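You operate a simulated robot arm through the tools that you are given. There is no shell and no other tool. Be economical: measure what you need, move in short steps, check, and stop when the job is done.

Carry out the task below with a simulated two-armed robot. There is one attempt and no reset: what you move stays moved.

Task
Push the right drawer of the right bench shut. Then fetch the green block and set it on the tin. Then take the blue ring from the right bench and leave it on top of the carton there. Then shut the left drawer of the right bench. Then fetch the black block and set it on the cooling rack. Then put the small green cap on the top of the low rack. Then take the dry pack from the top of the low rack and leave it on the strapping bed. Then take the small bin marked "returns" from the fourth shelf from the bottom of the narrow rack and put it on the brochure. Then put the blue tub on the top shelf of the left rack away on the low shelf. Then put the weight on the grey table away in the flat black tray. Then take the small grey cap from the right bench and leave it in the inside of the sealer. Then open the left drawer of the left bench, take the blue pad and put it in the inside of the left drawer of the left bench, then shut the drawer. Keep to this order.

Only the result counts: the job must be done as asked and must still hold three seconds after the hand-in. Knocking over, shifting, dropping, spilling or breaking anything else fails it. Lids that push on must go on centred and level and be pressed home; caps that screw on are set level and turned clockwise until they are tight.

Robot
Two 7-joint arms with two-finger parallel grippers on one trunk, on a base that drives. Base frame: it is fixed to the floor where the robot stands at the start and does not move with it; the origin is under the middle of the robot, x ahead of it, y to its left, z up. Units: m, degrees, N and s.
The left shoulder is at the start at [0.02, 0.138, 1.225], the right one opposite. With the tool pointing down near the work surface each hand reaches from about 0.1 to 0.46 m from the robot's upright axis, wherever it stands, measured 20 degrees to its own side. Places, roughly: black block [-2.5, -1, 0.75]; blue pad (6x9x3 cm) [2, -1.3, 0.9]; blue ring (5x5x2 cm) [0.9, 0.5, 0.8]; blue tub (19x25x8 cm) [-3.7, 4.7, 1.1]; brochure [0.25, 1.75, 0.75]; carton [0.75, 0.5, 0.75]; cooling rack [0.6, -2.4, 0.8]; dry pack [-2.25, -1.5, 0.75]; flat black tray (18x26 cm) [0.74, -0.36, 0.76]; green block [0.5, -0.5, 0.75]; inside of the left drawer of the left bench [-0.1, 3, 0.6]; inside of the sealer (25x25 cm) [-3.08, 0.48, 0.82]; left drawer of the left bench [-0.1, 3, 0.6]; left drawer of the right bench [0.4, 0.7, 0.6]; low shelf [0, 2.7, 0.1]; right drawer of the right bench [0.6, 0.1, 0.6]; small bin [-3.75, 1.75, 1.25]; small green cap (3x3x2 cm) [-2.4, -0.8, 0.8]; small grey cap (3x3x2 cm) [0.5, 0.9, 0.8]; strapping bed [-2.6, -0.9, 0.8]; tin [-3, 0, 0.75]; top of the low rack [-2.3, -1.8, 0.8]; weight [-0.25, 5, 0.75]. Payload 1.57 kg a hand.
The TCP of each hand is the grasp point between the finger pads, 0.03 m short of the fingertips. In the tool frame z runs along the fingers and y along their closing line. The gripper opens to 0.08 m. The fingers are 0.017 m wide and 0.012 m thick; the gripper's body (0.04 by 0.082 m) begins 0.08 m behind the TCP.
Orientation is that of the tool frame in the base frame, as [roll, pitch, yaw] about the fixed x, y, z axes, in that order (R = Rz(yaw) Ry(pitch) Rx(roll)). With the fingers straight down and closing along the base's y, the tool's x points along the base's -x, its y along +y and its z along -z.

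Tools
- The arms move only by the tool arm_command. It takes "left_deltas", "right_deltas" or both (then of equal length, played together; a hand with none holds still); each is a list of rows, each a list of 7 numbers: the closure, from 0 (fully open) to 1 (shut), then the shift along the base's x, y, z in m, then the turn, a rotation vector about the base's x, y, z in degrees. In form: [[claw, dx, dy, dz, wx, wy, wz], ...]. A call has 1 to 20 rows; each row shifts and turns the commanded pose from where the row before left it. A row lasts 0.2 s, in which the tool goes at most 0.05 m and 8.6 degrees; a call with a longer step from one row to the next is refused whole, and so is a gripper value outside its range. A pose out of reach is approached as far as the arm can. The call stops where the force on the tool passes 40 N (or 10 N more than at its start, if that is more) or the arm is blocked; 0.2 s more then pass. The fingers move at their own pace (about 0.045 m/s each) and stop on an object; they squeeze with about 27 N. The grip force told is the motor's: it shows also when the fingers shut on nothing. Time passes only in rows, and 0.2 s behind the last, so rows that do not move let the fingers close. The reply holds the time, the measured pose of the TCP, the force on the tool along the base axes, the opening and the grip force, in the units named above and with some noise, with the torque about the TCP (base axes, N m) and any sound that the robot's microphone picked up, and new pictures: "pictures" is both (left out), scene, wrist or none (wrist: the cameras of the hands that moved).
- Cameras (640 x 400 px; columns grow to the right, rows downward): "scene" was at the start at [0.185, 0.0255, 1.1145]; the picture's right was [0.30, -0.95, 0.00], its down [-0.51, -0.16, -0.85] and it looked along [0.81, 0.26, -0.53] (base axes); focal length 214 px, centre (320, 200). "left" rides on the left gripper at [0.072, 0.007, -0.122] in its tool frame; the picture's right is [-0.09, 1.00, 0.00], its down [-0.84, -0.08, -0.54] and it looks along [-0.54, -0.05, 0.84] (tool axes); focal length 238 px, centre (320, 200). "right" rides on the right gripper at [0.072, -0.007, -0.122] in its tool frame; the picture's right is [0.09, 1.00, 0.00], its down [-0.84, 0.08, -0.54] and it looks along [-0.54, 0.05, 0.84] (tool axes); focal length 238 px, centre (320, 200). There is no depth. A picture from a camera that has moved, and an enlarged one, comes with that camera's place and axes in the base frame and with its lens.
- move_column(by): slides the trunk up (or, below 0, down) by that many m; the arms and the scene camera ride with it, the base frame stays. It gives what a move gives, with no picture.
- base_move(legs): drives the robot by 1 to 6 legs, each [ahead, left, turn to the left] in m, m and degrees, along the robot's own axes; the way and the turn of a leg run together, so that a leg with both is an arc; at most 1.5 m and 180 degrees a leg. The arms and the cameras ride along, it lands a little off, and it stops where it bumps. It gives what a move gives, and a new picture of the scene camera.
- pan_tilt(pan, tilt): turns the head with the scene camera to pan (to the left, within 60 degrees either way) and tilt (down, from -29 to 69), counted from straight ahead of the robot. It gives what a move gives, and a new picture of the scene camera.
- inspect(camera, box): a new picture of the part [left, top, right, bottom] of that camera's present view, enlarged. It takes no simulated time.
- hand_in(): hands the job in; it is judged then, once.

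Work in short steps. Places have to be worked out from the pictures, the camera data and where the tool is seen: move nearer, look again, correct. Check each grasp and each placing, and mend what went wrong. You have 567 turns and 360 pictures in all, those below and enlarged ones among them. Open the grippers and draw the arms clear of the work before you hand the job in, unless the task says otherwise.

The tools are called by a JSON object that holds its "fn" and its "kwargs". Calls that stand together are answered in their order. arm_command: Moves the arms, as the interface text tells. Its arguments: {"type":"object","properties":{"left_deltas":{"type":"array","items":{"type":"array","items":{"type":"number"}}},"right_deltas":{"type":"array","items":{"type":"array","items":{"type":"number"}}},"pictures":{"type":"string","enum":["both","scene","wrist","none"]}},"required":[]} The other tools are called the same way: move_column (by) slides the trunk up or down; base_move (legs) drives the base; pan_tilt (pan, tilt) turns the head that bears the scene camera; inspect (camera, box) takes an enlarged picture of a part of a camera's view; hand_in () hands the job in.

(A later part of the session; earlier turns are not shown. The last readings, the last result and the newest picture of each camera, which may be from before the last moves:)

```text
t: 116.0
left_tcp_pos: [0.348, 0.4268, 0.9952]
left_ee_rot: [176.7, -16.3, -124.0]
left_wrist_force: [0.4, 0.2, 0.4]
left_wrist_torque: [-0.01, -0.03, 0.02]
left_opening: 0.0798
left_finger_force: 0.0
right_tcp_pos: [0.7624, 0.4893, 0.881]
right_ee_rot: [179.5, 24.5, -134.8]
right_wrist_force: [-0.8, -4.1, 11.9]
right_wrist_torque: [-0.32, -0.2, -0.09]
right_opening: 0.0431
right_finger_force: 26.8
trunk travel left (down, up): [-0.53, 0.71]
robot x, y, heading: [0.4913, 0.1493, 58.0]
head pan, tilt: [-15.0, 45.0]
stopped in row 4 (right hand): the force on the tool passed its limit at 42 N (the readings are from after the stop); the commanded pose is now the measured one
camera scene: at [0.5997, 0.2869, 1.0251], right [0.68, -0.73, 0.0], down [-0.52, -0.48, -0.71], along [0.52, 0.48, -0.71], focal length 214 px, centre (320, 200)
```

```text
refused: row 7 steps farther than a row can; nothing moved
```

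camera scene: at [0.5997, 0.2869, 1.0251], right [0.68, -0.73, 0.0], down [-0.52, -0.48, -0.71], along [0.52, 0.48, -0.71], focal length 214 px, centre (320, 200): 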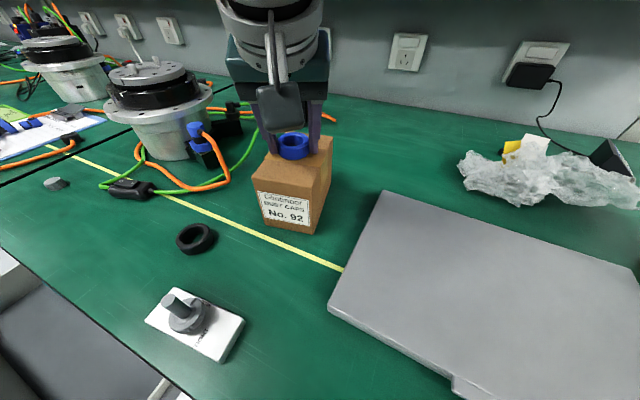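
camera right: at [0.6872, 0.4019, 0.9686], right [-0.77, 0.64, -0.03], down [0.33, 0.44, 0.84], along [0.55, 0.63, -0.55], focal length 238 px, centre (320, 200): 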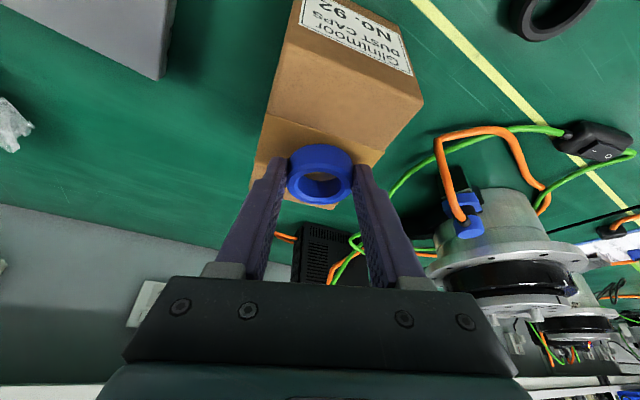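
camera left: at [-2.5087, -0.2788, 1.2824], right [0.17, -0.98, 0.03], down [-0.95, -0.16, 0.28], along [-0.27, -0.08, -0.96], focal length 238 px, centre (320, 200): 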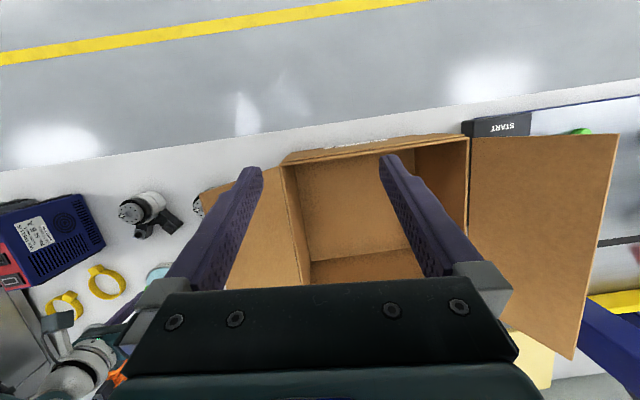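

{"fn": "arm_command", "kwargs": {"right_deltas": [[1, 0, 0, 0.001, 0, 0, 0], [0.5, 0, 0, 0, 0, 0, 0], [0, 0, 0, 0, 0, 0, 0], [0, 0, 0, 0, 0, 0, 0], [0, 0, 0, 0.03, 0, 0, 0], [0, 0, 0, 0.04, 0, 0, 0], [0, -0.02, -0.02, 0.03, 0, 0, 0]], "pictures": "scene"}}

```text
t: 117.6
left_tcp_pos: [0.3484, 0.4265, 0.9958]
left_ee_rot: [176.6, -16.3, -124.0]
left_wrist_force: [-0.1, 0.3, -0.6]
left_wrist_torque: [0.03, 0.01, 0.01]
left_opening: 0.0798
left_finger_force: 0.2
right_tcp_pos: [0.7401, 0.4703, 0.9738]
right_ee_rot: [179.9, 23.2, -134.7]
right_wrist_force: [0.2, -1.1, 0.0]
right_wrist_torque: [0.0, -0.01, -0.01]
right_opening: 0.08
right_finger_force: 0.0
trunk travel left (down, up): [-0.53, 0.71]
robot x, y, heading: [0.4852, 0.1456, 58.3]
head pan, tilt: [-15.0, 45.0]
camera scene: at [0.5992, 0.287, 1.0253], right [0.68, -0.73, 0.0], down [-0.52, -0.48, -0.71], along [0.52, 0.48, -0.71], focal length 214 px, centre (320, 200)
```

scene: 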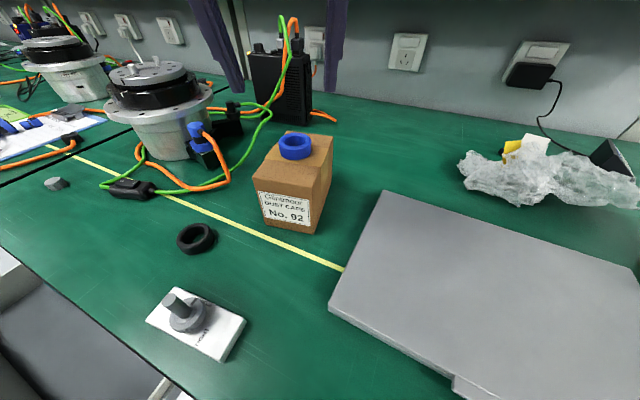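

Ring sits on the carton. Now raise the trunk, back out and line up with the left drawer (right hand in front of its centre).

{"fn": "move_column", "kwargs": {"by": 0.2}}

{"fn": "base_move", "kwargs": {"legs": [[-0.38, 0.325, 0], [0, 0, -40.7], [0, 0.6, 0]]}}

```text
t: 119.8
left_tcp_pos: [0.3488, 0.4266, 1.1953]
left_ee_rot: [176.7, -16.3, -124.0]
left_wrist_force: [-0.1, -0.3, 0.5]
left_wrist_torque: [0.01, 0.01, 0.01]
left_opening: 0.0798
left_finger_force: 0.0
right_tcp_pos: [0.7404, 0.4693, 1.1747]
right_ee_rot: [179.6, 23.3, -134.8]
right_wrist_force: [0.7, 0.2, 0.3]
right_wrist_torque: [-0.02, 0.01, -0.01]
right_opening: 0.0802
right_finger_force: 0.0
trunk travel left (down, up): [-0.73, 0.51]
robot x, y, heading: [0.4896, 0.1492, 58.0]
head pan, tilt: [-15.0, 45.0]
```

```text
t: 127.6
left_tcp_pos: [-0.0867, 0.857, 1.1948]
left_ee_rot: [176.8, -16.3, -165.2]
left_wrist_force: [0.4, -0.2, -0.8]
left_wrist_torque: [0.01, 0.02, -0.01]
left_opening: 0.0799
left_finger_force: 0.0
right_tcp_pos: [0.2356, 0.6315, 1.1739]
right_ee_rot: [179.8, 23.4, -176.1]
right_wrist_force: [0.5, 0.0, 0.4]
right_wrist_torque: [0.01, 0.0, -0.01]
right_opening: 0.0803
right_finger_force: 0.1
trunk travel left (down, up): [-0.73, 0.51]
robot x, y, heading: [-0.1682, 0.5587, 17.0]
head pan, tilt: [-15.0, 45.0]
camera scene: at [0.0106, 0.5874, 1.2254], right [0.03, -1.0, 0.0], down [-0.71, -0.02, -0.71], along [0.71, 0.02, -0.71], focal length 214 px, centre (320, 200)
```

scene: 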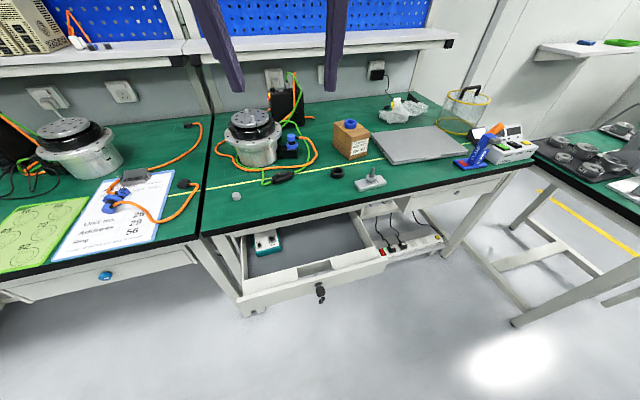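

The left drawer's front is at X≈0.44 (room), centre Y≈0.49, with keys in the lock. I'll push 8 cm right of the lock. Pose the right hand (closed, tilted 50°) and lower.

{"fn": "arm_command", "kwargs": {"right_deltas": [[1, -0.0183, -0.0375, 0, 0, 0, 6.8], [1, -0.0183, -0.0375, 0, 0, 0, 6.8], [1, -0.0183, -0.0375, 0, 2.56, -8.1, 0], [1, -0.0183, -0.0375, 0, 2.56, -8.1, 0], [1, 0, 0, 0, 2.56, -8.1, 0], [1, 0, 0, 0, 0, 0, 0]], "pictures": "none"}}

{"fn": "move_column", "kwargs": {"by": -0.4}}

{"fn": "move_column", "kwargs": {"by": -0.12}}

{"fn": "pan_tilt", "kwargs": {"pan": 0, "tilt": 35}}

```text
t: 129.0
left_tcp_pos: [-0.086, 0.859, 1.1955]
left_ee_rot: [176.7, -16.3, -165.1]
left_wrist_force: [-0.1, 0.8, 0.1]
left_wrist_torque: [0.02, 0.03, 0.0]
left_opening: 0.08
left_finger_force: 0.1
right_tcp_pos: [0.2234, 0.5114, 1.166]
right_ee_rot: [179.7, 48.8, -162.6]
right_wrist_force: [-0.4, -0.2, 0.2]
right_wrist_torque: [-0.02, -0.01, 0.03]
right_opening: 0.0
right_finger_force: 21.5
right hand out of reach, approached as far as the arm can: row 4, 5
trunk travel left (down, up): [-0.73, 0.51]
robot x, y, heading: [-0.164, 0.5578, 16.4]
head pan, tilt: [-15.0, 45.0]
```

```text
t: 132.8
left_tcp_pos: [-0.0873, 0.8579, 0.7969]
left_ee_rot: [176.7, -16.2, -165.2]
left_wrist_force: [-0.5, -0.3, -0.5]
left_wrist_torque: [0.01, 0.0, -0.03]
left_opening: 0.0802
left_finger_force: 0.1
right_tcp_pos: [0.2245, 0.5122, 0.7645]
right_ee_rot: [179.7, 48.8, -162.5]
right_wrist_force: [0.9, -0.6, 0.2]
right_wrist_torque: [0.02, 0.0, 0.01]
right_opening: 0.0
right_finger_force: 21.8
trunk travel left (down, up): [-0.33, 0.91]
robot x, y, heading: [-0.1648, 0.555, 16.6]
head pan, tilt: [-15.0, 45.0]
```

```text
t: 134.3
left_tcp_pos: [-0.0868, 0.8594, 0.6753]
left_ee_rot: [176.7, -16.3, -165.2]
left_wrist_force: [0.3, -0.6, 0.4]
left_wrist_torque: [0.03, -0.02, 0.02]
left_opening: 0.08
left_finger_force: 0.2
right_tcp_pos: [0.2243, 0.5106, 0.6452]
right_ee_rot: [179.6, 48.7, -162.5]
right_wrist_force: [-0.5, -0.5, 0.4]
right_wrist_torque: [0.01, 0.0, 0.0]
right_opening: 0.0002
right_finger_force: 21.5
trunk travel left (down, up): [-0.21, 1.03]
robot x, y, heading: [-0.168, 0.5552, 16.9]
head pan, tilt: [-15.0, 45.0]
```

```text
t: 135.1
left_tcp_pos: [-0.0871, 0.8575, 0.6752]
left_ee_rot: [176.7, -16.3, -165.2]
left_wrist_force: [-0.5, 0.0, 0.4]
left_wrist_torque: [-0.02, -0.02, 0.0]
left_opening: 0.0798
left_finger_force: 0.0
right_tcp_pos: [0.2234, 0.5111, 0.645]
right_ee_rot: [179.7, 48.8, -162.5]
right_wrist_force: [0.1, 0.3, 0.3]
right_wrist_torque: [0.0, 0.01, 0.01]
right_opening: 0.0002
right_finger_force: 21.1
trunk travel left (down, up): [-0.21, 1.03]
robot x, y, heading: [-0.1683, 0.5589, 16.8]
head pan, tilt: [0.0, 35.0]
camera scene: at [0.0136, 0.6102, 0.7202], right [0.29, -0.96, 0.0], down [-0.55, -0.17, -0.82], along [0.78, 0.24, -0.57], focal length 214 px, centre (320, 200)
```

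scene: 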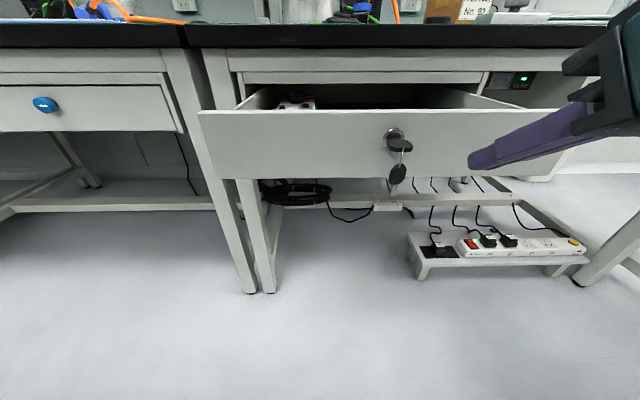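

Fingertips aim 7 cm right of the keys. Push along the bench normal.

{"fn": "arm_command", "kwargs": {"right_deltas": [[1, 0.0191, 0.006, 0, 0, 0, 0], [1, 0.0191, 0.006, 0, 0, 0, 0], [1, 0.0191, 0.006, 0, 0, 0, 0], [1, 0.0191, 0.006, 0, 0, 0, 0], [1, 0.0191, 0.006, 0, 0, 0, 0], [1, 0.0191, 0.006, 0, 0, 0, 0], [1, 0.0191, 0.006, 0, 0, 0, 0], [1, 0.0191, 0.006, 0, 0, 0, 0], [1, 0.0191, 0.006, 0, 0, 0, 0], [1, 0.0191, 0.006, 0, 0, 0, 0]], "pictures": "scene"}}

```text
t: 137.3
left_tcp_pos: [-0.0855, 0.8591, 0.6749]
left_ee_rot: [176.6, -16.3, -165.1]
left_wrist_force: [1.4, 0.4, -0.3]
left_wrist_torque: [0.02, 0.07, 0.0]
left_opening: 0.0799
left_finger_force: 0.0
right_tcp_pos: [0.4173, 0.5741, 0.6443]
right_ee_rot: [179.7, 48.9, -162.5]
right_wrist_force: [0.8, -0.4, 0.5]
right_wrist_torque: [-0.02, 0.04, 0.03]
right_opening: 0.0
right_finger_force: 21.6
trunk travel left (down, up): [-0.21, 1.03]
robot x, y, heading: [-0.1705, 0.5586, 16.6]
head pan, tilt: [0.0, 35.0]
camera scene: at [0.0142, 0.6108, 0.7203], right [0.29, -0.96, 0.0], down [-0.55, -0.17, -0.82], along [0.78, 0.24, -0.57], focal length 214 px, centre (320, 200)
```

scene: 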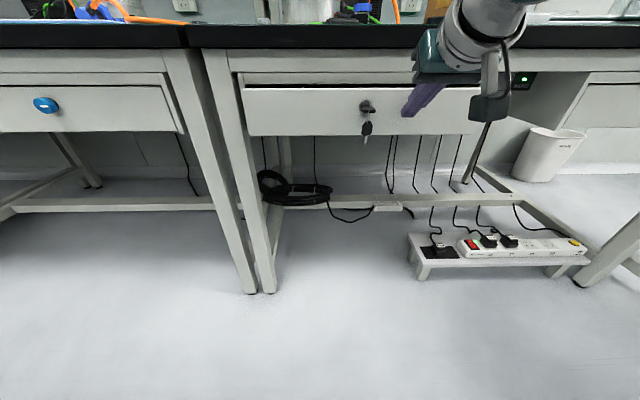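

Nearly shut. Continue with smaller steps until it resists.

{"fn": "arm_command", "kwargs": {"right_deltas": [[1, 0.0095, 0.003, 0, 0, 0, 0], [1, 0.0095, 0.003, 0, 0, 0, 0], [1, 0.0095, 0.003, 0, 0, 0, 0], [1, 0.0095, 0.003, 0, 0, 0, 0], [1, 0.0095, 0.003, 0, 0, 0, 0], [1, 0.0095, 0.003, 0, 0, 0, 0]], "pictures": "scene"}}

```text
t: 138.7
left_tcp_pos: [-0.0996, 0.8535, 0.6737]
left_ee_rot: [176.8, -16.8, -165.4]
left_wrist_force: [0.1, -0.2, 0.0]
left_wrist_torque: [0.0, -0.01, -0.01]
left_opening: 0.0801
left_finger_force: 0.1
right_tcp_pos: [0.4557, 0.5853, 0.638]
right_ee_rot: [179.5, 47.8, -162.6]
right_wrist_force: [-41.4, -13.7, 13.2]
right_wrist_torque: [-0.23, 0.12, -0.02]
right_opening: 0.0
right_finger_force: 21.3
trunk travel left (down, up): [-0.21, 1.03]
robot x, y, heading: [-0.1703, 0.5599, 16.5]
head pan, tilt: [0.0, 35.0]
stopped in row 6 (right hand): the force on the tool passed its limit at 62 N (the readings are from after the stop); the commanded pose is now the measured one
camera scene: at [0.0017, 0.605, 0.7186], right [0.29, -0.96, 0.0], down [-0.56, -0.17, -0.81], along [0.78, 0.23, -0.58], focal length 214 px, centre (320, 200)
```

scene: 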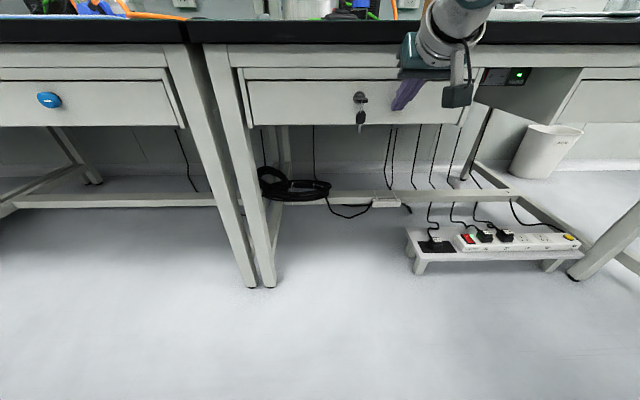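

Shut. Withdraw, straighten the hand, raise the trunk, and head for the strapping bench.

{"fn": "arm_command", "kwargs": {"right_deltas": [[1, -0.0381, -0.012, 0, 0, 0, 0], [1, -0.0381, -0.012, 0, 0, 0, 0], [1, -0.0381, -0.012, 0, 0, 0, 0], [1, -0.0381, -0.012, 0, 0, 0, 0], [1, -0.0381, -0.012, 0, 0, 0, 0], [0, 0, 0, 0, -2.4, 7.63, 0], [0, 0, 0, 0, -2.4, 7.63, 0], [0, 0, 0, 0, -2.4, 7.63, 0], [0, 0, 0, 0, -2.4, 7.63, 0], [0, 0, 0, 0, -2.4, 7.63, 0], [0, 0, 0, 0, -2.4, 7.63, 0]], "pictures": "none"}}

{"fn": "move_column", "kwargs": {"by": 0.4}}

{"fn": "move_column", "kwargs": {"by": 0.25}}

```text
t: 141.1
left_tcp_pos: [-0.0874, 0.8583, 0.6752]
left_ee_rot: [176.7, -16.2, -165.3]
left_wrist_force: [0.2, -0.3, 0.0]
left_wrist_torque: [-0.01, 0.0, 0.01]
left_opening: 0.0799
left_finger_force: 0.1
right_tcp_pos: [0.2785, 0.5302, 0.6451]
right_ee_rot: [179.5, 0.6, -162.5]
right_wrist_force: [0.1, 0.3, 0.4]
right_wrist_torque: [-0.01, -0.02, 0.03]
right_opening: 0.0799
right_finger_force: 0.0
trunk travel left (down, up): [-0.21, 1.03]
robot x, y, heading: [-0.1676, 0.5587, 16.9]
head pan, tilt: [0.0, 35.0]
```

```text
t: 145.0
left_tcp_pos: [-0.0867, 0.8579, 1.0749]
left_ee_rot: [176.7, -16.2, -165.4]
left_wrist_force: [-0.3, 0.0, -0.4]
left_wrist_torque: [-0.02, 0.02, 0.01]
left_opening: 0.0801
left_finger_force: 0.1
right_tcp_pos: [0.2771, 0.5302, 1.0451]
right_ee_rot: [179.7, 0.6, -162.6]
right_wrist_force: [0.5, -0.6, -0.2]
right_wrist_torque: [0.0, 0.02, -0.02]
right_opening: 0.0802
right_finger_force: 0.0
trunk travel left (down, up): [-0.61, 0.63]
robot x, y, heading: [-0.1647, 0.5576, 16.7]
head pan, tilt: [0.0, 35.0]
```

```text
t: 147.6
left_tcp_pos: [-0.0879, 0.8586, 1.3258]
left_ee_rot: [176.7, -16.3, -165.2]
left_wrist_force: [0.1, 0.1, -0.1]
left_wrist_torque: [-0.01, 0.0, 0.01]
left_opening: 0.0799
left_finger_force: 0.1
right_tcp_pos: [0.2792, 0.529, 1.2945]
right_ee_rot: [179.5, 0.6, -162.6]
right_wrist_force: [-1.3, -0.2, -0.1]
right_wrist_torque: [-0.04, 0.05, -0.01]
right_opening: 0.0801
right_finger_force: 0.0
trunk travel left (down, up): [-0.86, 0.38]
robot x, y, heading: [-0.1694, 0.5562, 16.9]
head pan, tilt: [0.0, 35.0]
```

{"fn": "base_move", "kwargs": {"legs": [[0, 0, 179], [1.0, 0.4, 1.7], [0.8, 0.38, 0]]}}

```text
t: 164.7
left_tcp_pos: [-1.7108, -1.0295, 1.3254]
left_ee_rot: [176.6, -16.3, 15.9]
left_wrist_force: [0.5, 0.0, -0.4]
left_wrist_torque: [0.0, 0.01, -0.04]
left_opening: 0.0802
left_finger_force: 0.1
right_tcp_pos: [-2.0825, -0.7093, 1.2945]
right_ee_rot: [179.6, 0.6, 18.7]
right_wrist_force: [0.3, -0.2, -0.1]
right_wrist_torque: [0.0, 0.0, 0.01]
right_opening: 0.0801
right_finger_force: 0.1
trunk travel left (down, up): [-0.86, 0.38]
robot x, y, heading: [-1.6379, -0.7288, -162.2]
head pan, tilt: [0.0, 35.0]
camera scene: at [-1.8154, -0.7865, 1.3702], right [-0.31, 0.95, 0.0], down [0.55, 0.18, -0.82], along [-0.78, -0.25, -0.57], focal length 214 px, centre (320, 200)
```

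scene: 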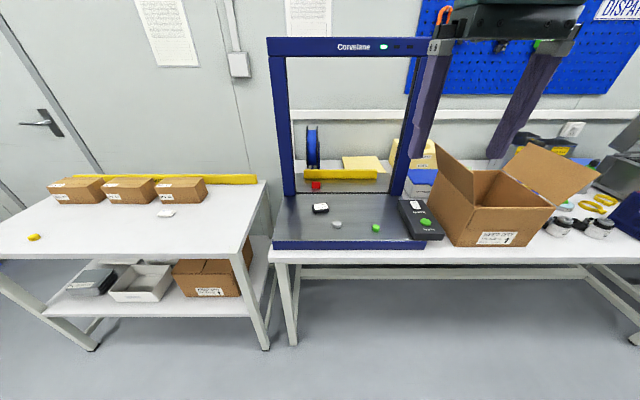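

The strapping bed lies in front of the arch: black block at roughly room (-2.76,-0.20). I'll drive up so the right hand can reach it.

{"fn": "base_move", "kwargs": {"legs": [[0.5, 0.12, 0]]}}

{"fn": "move_column", "kwargs": {"by": -0.3}}

{"fn": "pan_tilt", "kwargs": {"pan": 0, "tilt": 50}}

{"fn": "inspect", "kwargs": {"camera": "right", "box": [0, 0, 640, 400]}}

```text
t: 167.7
left_tcp_pos: [-2.1513, -1.2976, 1.3259]
left_ee_rot: [176.7, -16.4, 16.0]
left_wrist_force: [-0.4, -1.0, -0.3]
left_wrist_torque: [0.0, 0.05, 0.0]
left_opening: 0.0803
left_finger_force: 0.2
right_tcp_pos: [-2.5259, -0.9764, 1.2945]
right_ee_rot: [179.6, 0.6, 18.7]
right_wrist_force: [0.3, 0.0, 0.8]
right_wrist_torque: [-0.01, 0.01, -0.02]
right_opening: 0.0799
right_finger_force: 0.1
trunk travel left (down, up): [-0.86, 0.38]
robot x, y, heading: [-2.0766, -0.9955, -162.0]
head pan, tilt: [0.0, 35.0]
camera scene: at [-2.2585, -1.0543, 1.3702], right [-0.31, 0.95, 0.0], down [0.55, 0.18, -0.82], along [-0.78, -0.25, -0.57], focal length 214 px, centre (320, 200)
```

scene: 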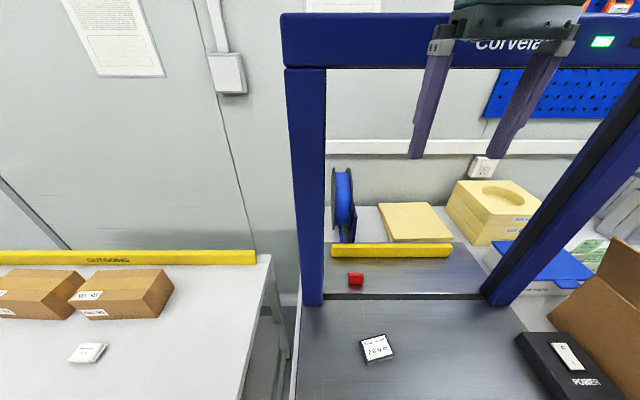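

```text
t: 170.7
left_tcp_pos: [-2.1521, -1.297, 1.0253]
left_ee_rot: [176.6, -16.3, 15.9]
left_wrist_force: [-0.2, -0.1, -0.6]
left_wrist_torque: [0.0, -0.01, 0.02]
left_opening: 0.08
left_finger_force: 0.1
right_tcp_pos: [-2.5247, -0.9771, 0.9944]
right_ee_rot: [179.7, 0.7, 18.8]
right_wrist_force: [-0.6, -0.4, 0.5]
right_wrist_torque: [0.0, 0.01, 0.01]
right_opening: 0.0799
right_finger_force: 0.1
trunk travel left (down, up): [-0.56, 0.68]
robot x, y, heading: [-2.0784, -0.9954, -162.1]
head pan, tilt: [0.0, 35.0]
```

```text
t: 171.5
left_tcp_pos: [-2.1525, -1.296, 1.0256]
left_ee_rot: [176.7, -16.3, 16.0]
left_wrist_force: [0.5, 1.0, -0.8]
left_wrist_torque: [0.02, 0.02, 0.0]
left_opening: 0.08
left_finger_force: 0.1
right_tcp_pos: [-2.5254, -0.9769, 0.9951]
right_ee_rot: [179.6, 0.6, 18.6]
right_wrist_force: [-0.8, -0.2, 1.0]
right_wrist_torque: [-0.01, -0.01, -0.01]
right_opening: 0.0801
right_finger_force: 0.0
trunk travel left (down, up): [-0.56, 0.68]
robot x, y, heading: [-2.0842, -0.9956, -162.1]
head pan, tilt: [0.0, 50.0]
camera scene: at [-2.248, -1.0509, 1.0485], right [-0.31, 0.95, 0.0], down [0.73, 0.24, -0.64], along [-0.61, -0.2, -0.77], focal length 214 px, centre (320, 200)
```

scene: 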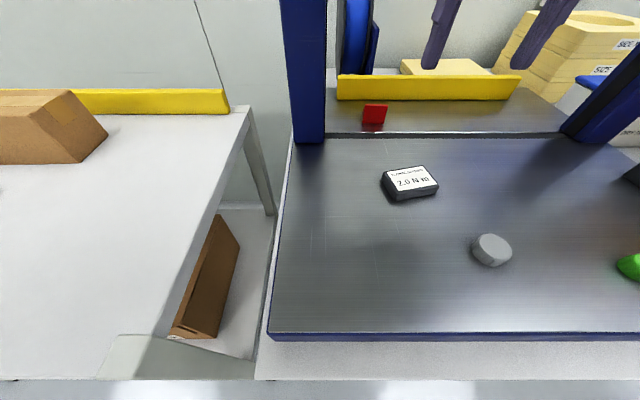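

```text
1.00 times, centred on (320, 200) of right (not enlarged: the box is as wide or as high as the picture)
camera zoom: at [-2.4582, -0.9463, 1.1158], right [0.41, -0.91, 0.01], down [-0.76, -0.34, 0.55], along [-0.5, -0.23, -0.83], focal length 238 px, centre (320, 200)
```

zoom: 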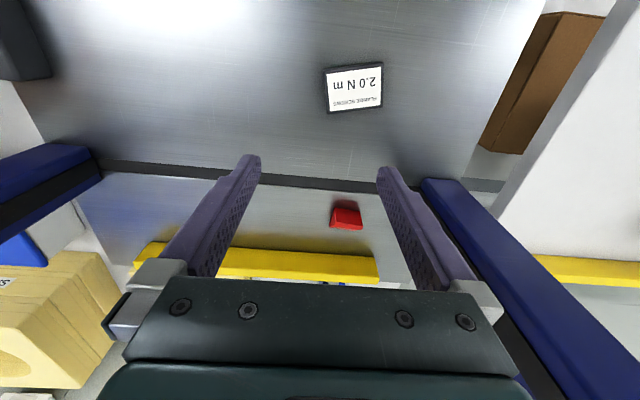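

Block top at about (-2.481,-0.998,0.838). Zoom for its size and angle.

{"fn": "inspect", "kwargs": {"camera": "right", "box": [290, 40, 420, 130]}}

{"fn": "inspect", "kwargs": {"camera": "scene", "box": [350, 140, 540, 290]}}

```text
4.44 times, centred on (355, 85) of right
camera zoom: at [-2.4582, -0.9463, 1.1158], right [0.41, -0.91, 0.01], down [-0.76, -0.34, 0.55], along [-0.5, -0.23, -0.83], focal length 1059 px, centre (164, 711)
```

zoom: 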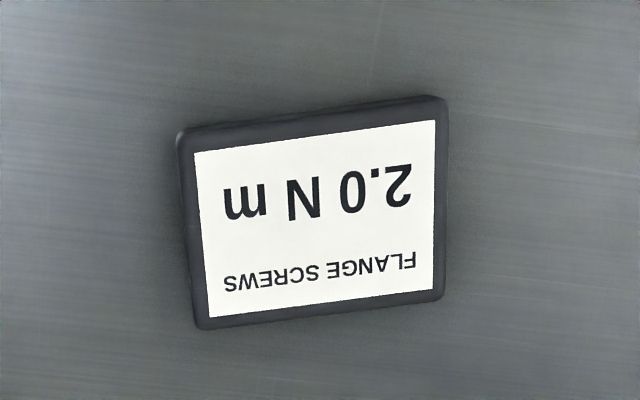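

```text
2.67 times, centred on (445, 215) of scene
camera zoom: at [-2.248, -1.0509, 1.0485], right [-0.31, 0.95, 0.0], down [0.73, 0.24, -0.64], along [-0.61, -0.2, -0.77], focal length 572 px, centre (-13, 160)
```

zoom: 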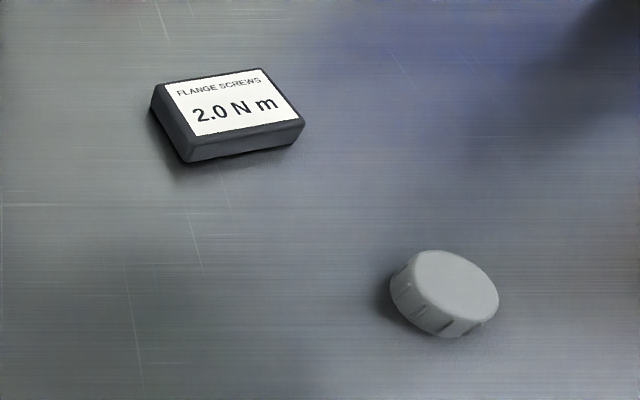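

Block is 6.0×4.3 cm, about 1.8 cm thick, edge at −59.5°. Rotate +12°, move above it and descend to z≈0.90.

{"fn": "arm_command", "kwargs": {"right_deltas": [[0, 0.022, -0.01, 0, 0, 0, 6], [0, 0.023, -0.011, 0, 0, 0, 6], [0, 0, 0, -0.045, 0, 0, 0], [0, 0, 0, -0.045, 0, 0, 0]], "pictures": "wrist"}}

```text
t: 172.5
left_tcp_pos: [-2.1526, -1.2959, 1.0246]
left_ee_rot: [176.8, -16.3, 16.0]
left_wrist_force: [-0.9, -0.4, -0.7]
left_wrist_torque: [-0.05, -0.04, -0.02]
left_opening: 0.0803
left_finger_force: 0.1
right_tcp_pos: [-2.4809, -0.9997, 0.905]
right_ee_rot: [179.7, 0.6, 30.8]
right_wrist_force: [0.5, -0.2, 0.0]
right_wrist_torque: [0.0, 0.02, 0.01]
right_opening: 0.0802
right_finger_force: 0.0
trunk travel left (down, up): [-0.56, 0.68]
robot x, y, heading: [-2.0798, -0.9956, -162.4]
head pan, tilt: [0.0, 50.0]
camera right: at [-2.4213, -0.9543, 1.0253], right [0.59, -0.81, 0.01], down [-0.68, -0.49, 0.55], along [-0.44, -0.33, -0.83], focal length 238 px, centre (320, 200)
```

right: 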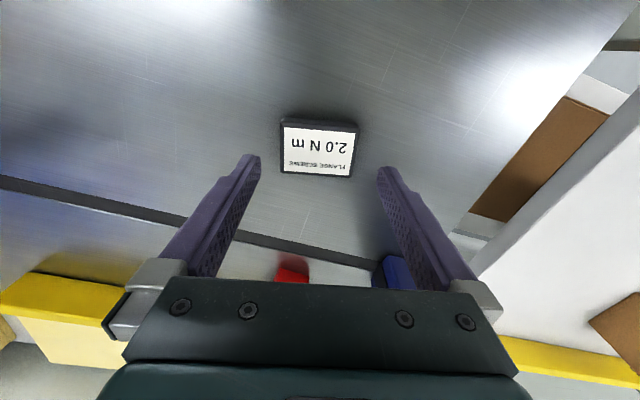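

Aligned and centred. Descend to 0.852 and grip.

{"fn": "arm_command", "kwargs": {"right_deltas": [[0, 0, 0, -0.03, 0, 0, 0], [0, 0, 0, -0.018, 0, 0, 0], [0, 0, 0, -0.005, 0, 0, 0], [0.6, 0, 0, 0, 0, 0, 0], [1, 0, 0, 0, 0, 0, 0], [1, 0, 0, 0, 0, 0, 0]], "pictures": "wrist"}}

```text
t: 173.2
left_tcp_pos: [-2.1527, -1.2965, 1.0257]
left_ee_rot: [176.8, -16.3, 16.0]
left_wrist_force: [0.1, 0.3, -0.4]
left_wrist_torque: [0.0, 0.03, -0.02]
left_opening: 0.08
left_finger_force: 0.0
right_tcp_pos: [-2.4808, -0.9964, 0.8601]
right_ee_rot: [179.7, 0.5, 30.6]
right_wrist_force: [5.4, 3.6, 16.2]
right_wrist_torque: [0.77, 0.06, -0.16]
right_opening: 0.0797
right_finger_force: 0.0
trunk travel left (down, up): [-0.56, 0.68]
robot x, y, heading: [-2.0806, -0.9953, -162.0]
head pan, tilt: [0.0, 50.0]
stopped in row 3 (right hand): the force on the tool passed its limit at 51 N (the readings are from after the stop); the commanded pose is now the measured one
camera right: at [-2.4209, -0.9534, 0.9815], right [0.59, -0.81, 0.0], down [-0.68, -0.49, 0.55], along [-0.44, -0.33, -0.84], focal length 238 px, centre (320, 200)
```

right: 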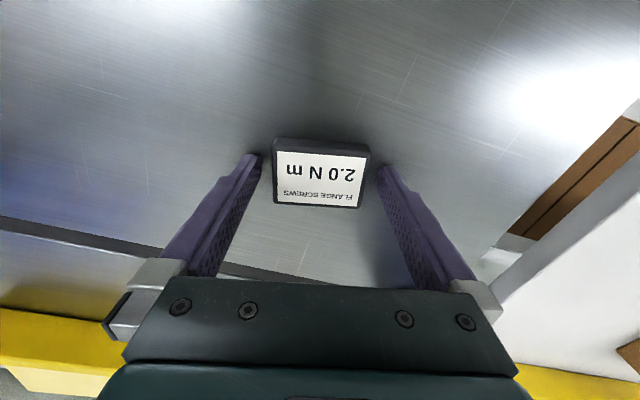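

Fingertips touched the bed (surface ≈0.830), straddling the block. Lift 3 mm and close.

{"fn": "arm_command", "kwargs": {"right_deltas": [[0, 0, 0, 0.003, 0, 0, 0], [0.6, 0, 0, 0, 0, 0, 0], [1, 0, 0, 0, 0, 0, 0], [1, 0, 0, 0, 0, 0, 0], [1, 0, 0, 0, 0, 0, 0]], "pictures": "wrist"}}

```text
t: 174.4
left_tcp_pos: [-2.1525, -1.2971, 1.0248]
left_ee_rot: [176.7, -16.3, 16.0]
left_wrist_force: [-0.1, -0.2, -0.1]
left_wrist_torque: [0.0, 0.01, -0.02]
left_opening: 0.08
left_finger_force: 0.1
right_tcp_pos: [-2.4817, -0.9979, 0.8606]
right_ee_rot: [179.7, 0.5, 30.7]
right_wrist_force: [-1.1, 0.1, -0.1]
right_wrist_torque: [-0.03, -0.02, 0.01]
right_opening: 0.0608
right_finger_force: 26.6
trunk travel left (down, up): [-0.56, 0.68]
robot x, y, heading: [-2.0786, -0.9949, -162.1]
head pan, tilt: [0.0, 50.0]
camera right: at [-2.4206, -0.9542, 0.9833], right [0.59, -0.81, 0.01], down [-0.68, -0.49, 0.55], along [-0.44, -0.33, -0.83], focal length 238 px, centre (320, 200)
```

right: 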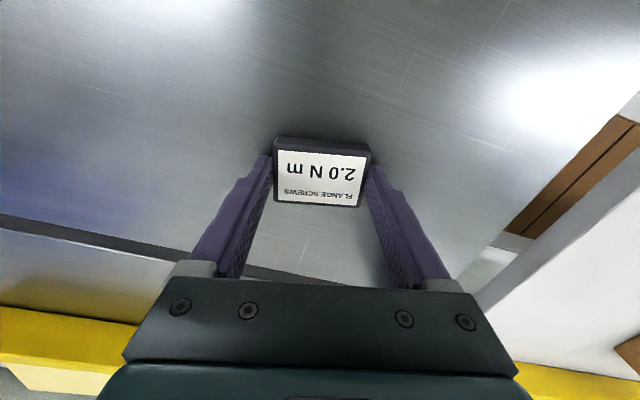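

Gripped (60.8 mm). Lift, raise the trunk, back away and turn to see the cooling-rack area.

{"fn": "arm_command", "kwargs": {"right_deltas": [[1, 0, 0, 0.03, 0, 0, 0], [1, 0, 0, 0.05, 0, 0, 0], [1, 0, 0, 0.04, 0, 0, 0]], "pictures": "none"}}

{"fn": "move_column", "kwargs": {"by": 0.3}}

{"fn": "pan_tilt", "kwargs": {"pan": 0, "tilt": 25}}

{"fn": "base_move", "kwargs": {"legs": [[-0.8, 0, 0], [0, 0, 140]]}}

```text
t: 175.2
left_tcp_pos: [-2.1518, -1.296, 1.0249]
left_ee_rot: [176.6, -16.3, 16.1]
left_wrist_force: [-0.2, 0.5, 0.1]
left_wrist_torque: [0.03, -0.01, -0.02]
left_opening: 0.0802
left_finger_force: 0.1
right_tcp_pos: [-2.4798, -0.9975, 0.9815]
right_ee_rot: [179.6, 0.4, 30.5]
right_wrist_force: [-0.5, 0.1, 0.7]
right_wrist_torque: [0.01, 0.0, -0.03]
right_opening: 0.0609
right_finger_force: 27.1
trunk travel left (down, up): [-0.56, 0.68]
robot x, y, heading: [-2.0782, -0.9953, -162.2]
head pan, tilt: [0.0, 50.0]
```

```text
t: 178.2
left_tcp_pos: [-2.1518, -1.2957, 1.3246]
left_ee_rot: [176.7, -16.3, 16.0]
left_wrist_force: [0.0, -0.1, -0.2]
left_wrist_torque: [-0.02, 0.05, 0.0]
left_opening: 0.0801
left_finger_force: 0.0
right_tcp_pos: [-2.4813, -0.9977, 1.2809]
right_ee_rot: [179.5, 0.6, 30.6]
right_wrist_force: [-0.1, 1.1, -0.2]
right_wrist_torque: [0.01, 0.01, -0.01]
right_opening: 0.0606
right_finger_force: 27.1
trunk travel left (down, up): [-0.86, 0.38]
robot x, y, heading: [-2.0793, -0.9967, -162.1]
head pan, tilt: [0.0, 50.0]
```

```text
t: 179.1
left_tcp_pos: [-2.1519, -1.2973, 1.3249]
left_ee_rot: [176.7, -16.3, 16.0]
left_wrist_force: [-0.4, -0.5, -1.4]
left_wrist_torque: [-0.02, 0.0, -0.05]
left_opening: 0.08
left_finger_force: 0.0
right_tcp_pos: [-2.4803, -0.9987, 1.2812]
right_ee_rot: [179.6, 0.5, 30.5]
right_wrist_force: [0.3, -0.4, -0.5]
right_wrist_torque: [0.01, -0.01, 0.01]
right_opening: 0.0609
right_finger_force: 26.7
trunk travel left (down, up): [-0.86, 0.38]
robot x, y, heading: [-2.0791, -0.9939, -162.1]
head pan, tilt: [0.0, 25.0]
camera scene: at [-2.2622, -1.0555, 1.3859], right [-0.31, 0.95, 0.0], down [0.4, 0.13, -0.91], along [-0.86, -0.28, -0.42], focal length 214 px, centre (320, 200)
```

scene: 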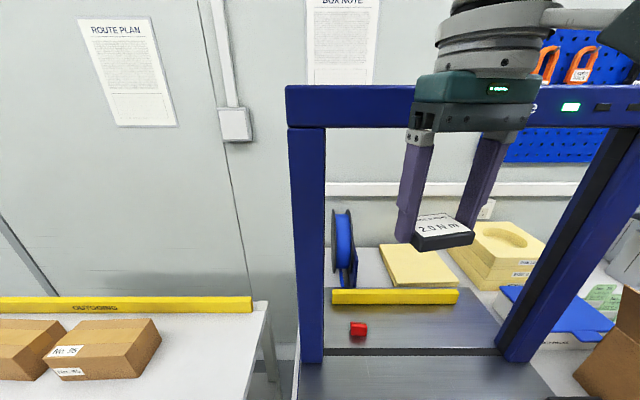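

```text
t: 189.1
left_tcp_pos: [-1.0997, -0.5671, 1.3256]
left_ee_rot: [176.8, -16.4, 157.5]
left_wrist_force: [0.1, -0.3, -0.6]
left_wrist_torque: [0.0, -0.01, 0.01]
left_opening: 0.0798
left_finger_force: 0.1
right_tcp_pos: [-1.0283, -1.0049, 1.2802]
right_ee_rot: [179.6, 0.6, 172.2]
right_wrist_force: [0.8, -0.1, -0.7]
right_wrist_torque: [-0.01, 0.02, 0.03]
right_opening: 0.0607
right_finger_force: 26.9
trunk travel left (down, up): [-0.86, 0.38]
robot x, y, heading: [-1.3435, -0.7574, -20.4]
head pan, tilt: [0.0, 25.0]
camera scene: at [-1.1646, -0.827, 1.386], right [-0.35, -0.94, 0.0], down [-0.4, 0.15, -0.91], along [0.85, -0.32, -0.42], focal length 214 px, centre (320, 200)
```

scene: 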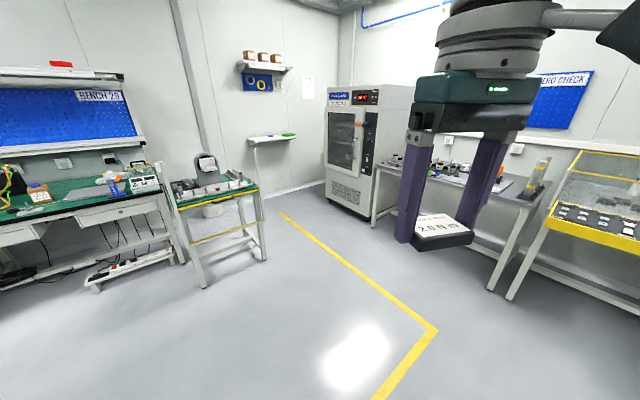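

The cooling-rack bench stands by the back wall, front edge around room Y≈-2.27. Turn to face it and approach diagonally, stopping short.

{"fn": "base_move", "kwargs": {"legs": [[0, 0, -52], [0.65, 0.63, 0], [0.65, 0.63, 0]]}}

```text
t: 200.5
left_tcp_pos: [0.5324, -1.7154, 1.3254]
left_ee_rot: [176.7, -16.3, 104.8]
left_wrist_force: [0.3, 0.0, 0.0]
left_wrist_torque: [0.01, -0.02, 0.01]
left_opening: 0.0801
left_finger_force: 0.1
right_tcp_pos: [0.2267, -2.0379, 1.2816]
right_ee_rot: [179.6, 0.6, 119.3]
right_wrist_force: [0.6, 0.3, -0.2]
right_wrist_torque: [-0.02, 0.0, 0.0]
right_opening: 0.0608
right_finger_force: 27.0
trunk travel left (down, up): [-0.86, 0.38]
robot x, y, heading: [0.2353, -1.6354, -73.1]
head pan, tilt: [0.0, 25.0]
camera scene: at [0.2865, -1.8215, 1.386], right [-0.96, -0.29, 0.0], down [-0.12, 0.4, -0.91], along [0.26, -0.87, -0.42], focal length 214 px, centre (320, 200)
```

scene: 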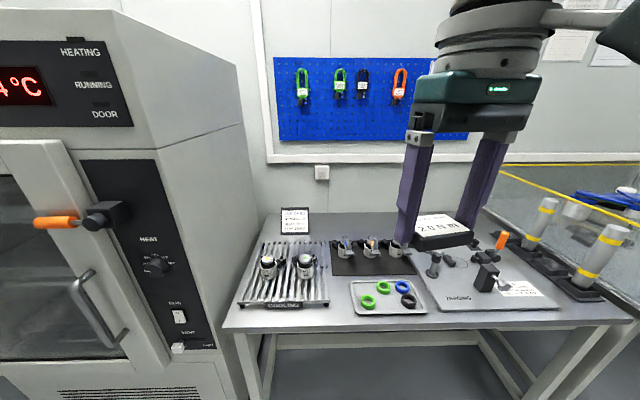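

The cooling rack is left of the bench next to the oven, with two jars on its rear. I'll approach with heading turned 30° left so the left arm stays clear of the oven.

{"fn": "base_move", "kwargs": {"legs": [[0, 0, 30], [0.2, -0.1, 0]]}}

{"fn": "pan_tilt", "kwargs": {"pan": -15, "tilt": 50}}

```text
t: 203.7
left_tcp_pos: [0.6071, -1.7615, 1.3256]
left_ee_rot: [176.7, -16.3, 134.7]
left_wrist_force: [0.3, -0.2, -0.7]
left_wrist_torque: [0.03, 0.0, 0.01]
left_opening: 0.0797
left_finger_force: 0.1
right_tcp_pos: [0.5041, -2.1918, 1.2798]
right_ee_rot: [179.7, 0.5, 149.5]
right_wrist_force: [-0.7, 0.0, -0.2]
right_wrist_torque: [0.02, -0.01, 0.03]
right_opening: 0.061
right_finger_force: 26.4
trunk travel left (down, up): [-0.86, 0.38]
robot x, y, heading: [0.3101, -1.8422, -43.1]
head pan, tilt: [0.0, 25.0]
camera scene: at [0.4475, -1.9755, 1.386], right [-0.68, -0.73, 0.0], down [-0.31, 0.29, -0.91], along [0.66, -0.62, -0.42], focal length 214 px, centre (320, 200)
```

scene: 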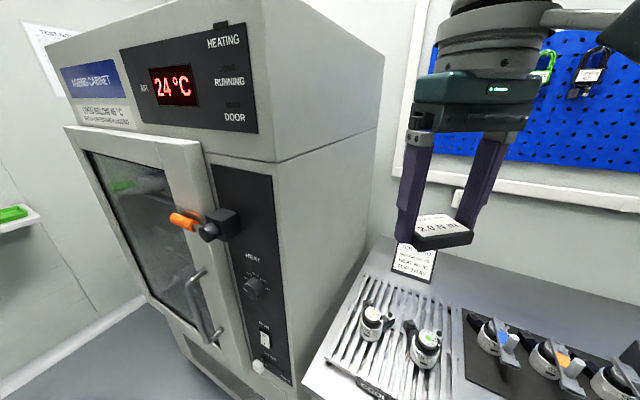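

```text
t: 204.6
left_tcp_pos: [0.6082, -1.7601, 1.3253]
left_ee_rot: [176.7, -16.4, 134.9]
left_wrist_force: [0.0, 0.0, -0.1]
left_wrist_torque: [0.0, 0.0, 0.01]
left_opening: 0.0799
left_finger_force: 0.1
right_tcp_pos: [0.5043, -2.1922, 1.2817]
right_ee_rot: [179.5, 0.4, 149.5]
right_wrist_force: [-0.4, -0.4, 0.0]
right_wrist_torque: [0.0, 0.03, -0.06]
right_opening: 0.0608
right_finger_force: 26.8
trunk travel left (down, up): [-0.86, 0.38]
robot x, y, heading: [0.3048, -1.844, -43.2]
head pan, tilt: [-15.0, 50.0]
camera scene: at [0.421, -1.9779, 1.3485], right [-0.85, -0.53, 0.0], down [-0.4, 0.65, -0.64], along [0.34, -0.55, -0.77], focal length 214 px, centre (320, 200)
```

scene: 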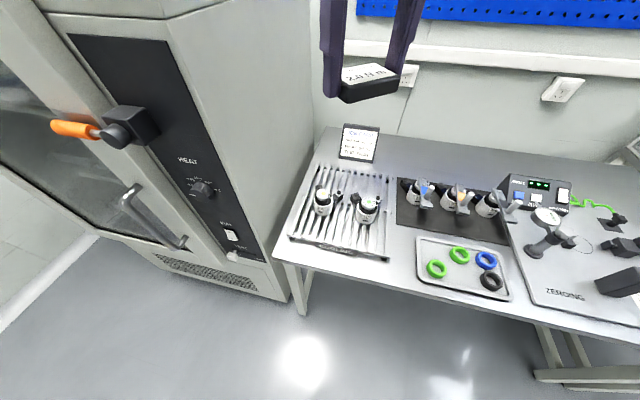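

{"fn": "inspect", "kwargs": {"camera": "scene", "box": [270, 140, 420, 280]}}

```text
2.86 times, centred on (345, 210) of scene
camera zoom: at [0.421, -1.9779, 1.3485], right [-0.85, -0.53, 0.0], down [-0.4, 0.65, -0.64], along [0.34, -0.55, -0.77], focal length 613 px, centre (249, 171)
```

zoom: 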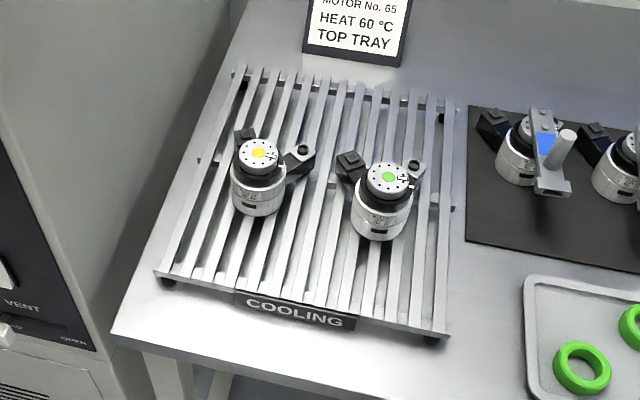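

The free strip in front of the jars, rack-centre, is at about (0.549,-2.301). I advance slightly, lower the trunk and square the hand to the rack.

{"fn": "base_move", "kwargs": {"legs": [[0.095, -0.032, 0]]}}

{"fn": "move_column", "kwargs": {"by": -0.25}}

{"fn": "arm_command", "kwargs": {"right_deltas": [[1, 0, 0, 0, 0, 0, -8.2], [1, 0, 0, 0, 0, 0, -8.2], [1, 0, 0, 0, 0, 0, -8.2], [1, 0, 0, 0, 0, 0, -8.2], [1, 0, 0, 0, 0, 0, -8.2]], "pictures": "both"}}

```text
t: 205.7
left_tcp_pos: [0.6539, -1.8469, 1.3234]
left_ee_rot: [176.7, -16.3, 134.9]
left_wrist_force: [-0.6, 0.6, -0.4]
left_wrist_torque: [-0.04, -0.02, 0.01]
left_opening: 0.0802
left_finger_force: 0.1
right_tcp_pos: [0.5516, -2.2796, 1.2812]
right_ee_rot: [179.6, 0.5, 149.6]
right_wrist_force: [-0.8, -0.4, 0.0]
right_wrist_torque: [-0.01, -0.01, 0.0]
right_opening: 0.061
right_finger_force: 27.0
trunk travel left (down, up): [-0.86, 0.38]
robot x, y, heading: [0.354, -1.9292, -43.1]
head pan, tilt: [-15.0, 50.0]
camera scene: at [0.4677, -2.0645, 1.3485], right [-0.85, -0.53, 0.0], down [-0.4, 0.65, -0.64], along [0.34, -0.55, -0.77], focal length 214 px, centre (320, 200)
```

scene: 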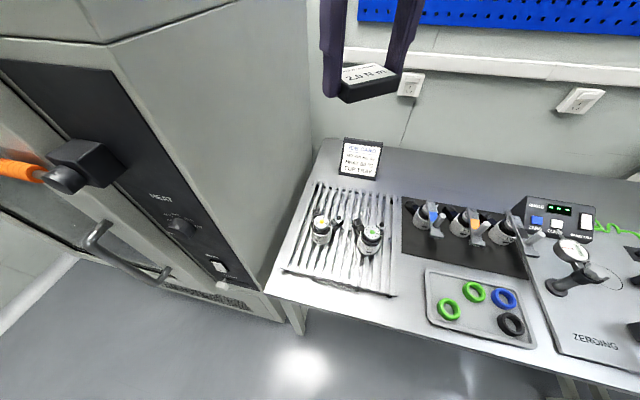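

```text
t: 208.3
left_tcp_pos: [0.6543, -1.8472, 1.0755]
left_ee_rot: [176.7, -16.3, 135.0]
left_wrist_force: [0.0, -0.3, 0.3]
left_wrist_torque: [0.0, 0.03, 0.0]
left_opening: 0.08
left_finger_force: 0.1
right_tcp_pos: [0.5514, -2.2792, 1.03]
right_ee_rot: [179.7, 0.5, 149.7]
right_wrist_force: [-0.7, 0.9, -0.2]
right_wrist_torque: [0.03, -0.02, -0.01]
right_opening: 0.0609
right_finger_force: 26.9
trunk travel left (down, up): [-0.61, 0.63]
robot x, y, heading: [0.3556, -1.9278, -42.7]
head pan, tilt: [-15.0, 50.0]
```

```text
t: 209.5
left_tcp_pos: [0.6534, -1.8459, 1.0746]
left_ee_rot: [176.7, -16.4, 134.9]
left_wrist_force: [-0.7, -0.3, -0.4]
left_wrist_torque: [0.04, 0.02, -0.02]
left_opening: 0.0798
left_finger_force: 0.0
right_tcp_pos: [0.5514, -2.278, 1.0305]
right_ee_rot: [179.5, 0.6, 108.4]
right_wrist_force: [-0.1, -1.1, -1.0]
right_wrist_torque: [-0.02, 0.0, 0.01]
right_opening: 0.061
right_finger_force: 26.7
trunk travel left (down, up): [-0.61, 0.63]
robot x, y, heading: [0.3512, -1.928, -43.2]
head pan, tilt: [-15.0, 50.0]
camera scene: at [0.4677, -2.0645, 1.0985], right [-0.85, -0.53, 0.0], down [-0.4, 0.65, -0.64], along [0.34, -0.55, -0.77], focal length 214 px, centre (320, 200)
camera right: at [0.5216, -2.2111, 1.152], right [0.92, 0.4, 0.01], down [0.33, -0.77, 0.55], along [0.23, -0.5, -0.83], focal length 238 px, centre (320, 200)
```

scene: 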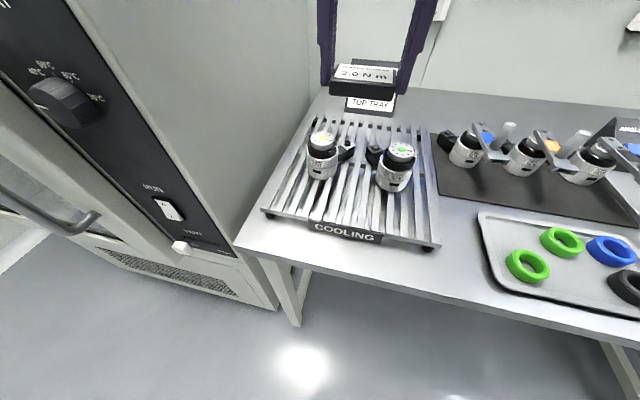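
right: 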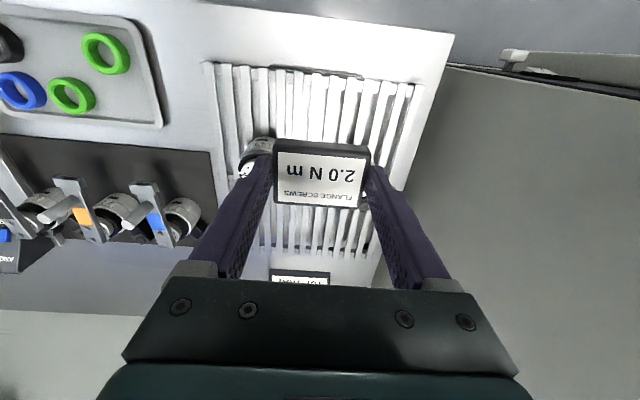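

Target on the front strip: (0.547,-2.296), rack top ≈0.783. Descend to just above.

{"fn": "arm_command", "kwargs": {"right_deltas": [[1, -0.004, -0.018, -0.02, 0, 0, 0], [1, 0, 0, -0.045, 0, 0, 0], [1, 0, 0, -0.045, 0, 0, 0], [1, 0, 0, -0.045, 0, 0, 0], [1, 0, 0, -0.03, 0, 0, 0]], "pictures": "both"}}

```text
t: 210.7
left_tcp_pos: [0.6547, -1.8469, 1.0749]
left_ee_rot: [176.7, -16.3, 134.9]
left_wrist_force: [0.2, -0.4, 0.2]
left_wrist_torque: [0.01, 0.02, 0.01]
left_opening: 0.0798
left_finger_force: 0.2
right_tcp_pos: [0.5488, -2.2971, 0.8456]
right_ee_rot: [179.6, 0.5, 108.6]
right_wrist_force: [0.7, -0.3, 0.2]
right_wrist_torque: [0.0, 0.01, -0.02]
right_opening: 0.0607
right_finger_force: 26.8
trunk travel left (down, up): [-0.61, 0.63]
robot x, y, heading: [0.3544, -1.934, -43.4]
head pan, tilt: [-15.0, 50.0]
camera scene: at [0.4677, -2.0644, 1.0985], right [-0.85, -0.53, 0.0], down [-0.4, 0.65, -0.64], along [0.34, -0.55, -0.77], focal length 214 px, centre (320, 200)
camera right: at [0.5185, -2.2305, 0.9673], right [0.91, 0.41, 0.01], down [0.34, -0.76, 0.55], along [0.23, -0.5, -0.83], focal length 238 px, centre (320, 200)
```

scene: 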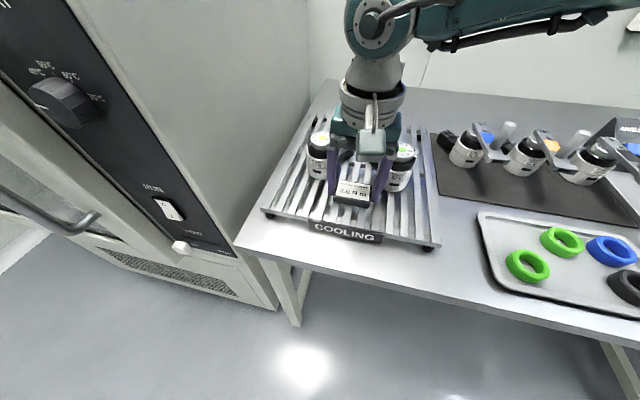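
right: 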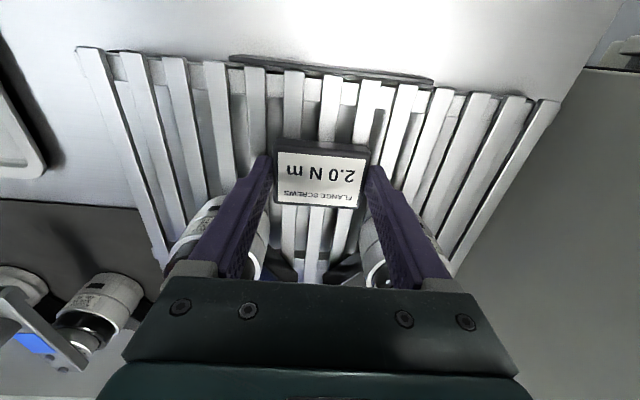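

Clear of the jars. Lower in small steps to contact.

{"fn": "arm_command", "kwargs": {"right_deltas": [[1, 0, 0, -0.018, 0, 0, 0], [1, 0, 0, -0.006, 0, 0, 0], [1, 0, 0, -0.004, 0, 0, 0], [1, 0, 0, -0.003, 0, 0, 0], [1, 0, 0, -0.003, 0, 0, 0], [1, 0, 0, 0, 0, 0, 0]], "pictures": "none"}}

```text
t: 211.1
left_tcp_pos: [0.6544, -1.8472, 1.0754]
left_ee_rot: [176.7, -16.2, 134.8]
left_wrist_force: [0.4, 0.4, -0.1]
left_wrist_torque: [-0.03, 0.01, 0.01]
left_opening: 0.0802
left_finger_force: 0.1
right_tcp_pos: [0.5488, -2.2979, 0.8436]
right_ee_rot: [179.6, 0.3, 108.5]
right_wrist_force: [-5.8, 1.9, 15.4]
right_wrist_torque: [-0.04, 0.4, -0.01]
right_opening: 0.0607
right_finger_force: 27.0
trunk travel left (down, up): [-0.61, 0.63]
robot x, y, heading: [0.3535, -1.929, -42.9]
head pan, tilt: [-15.0, 50.0]
stopped in row 1 (right hand): the force on the tool passed its limit at 70 N (the readings are from after the stop); the commanded pose is now the measured one
```

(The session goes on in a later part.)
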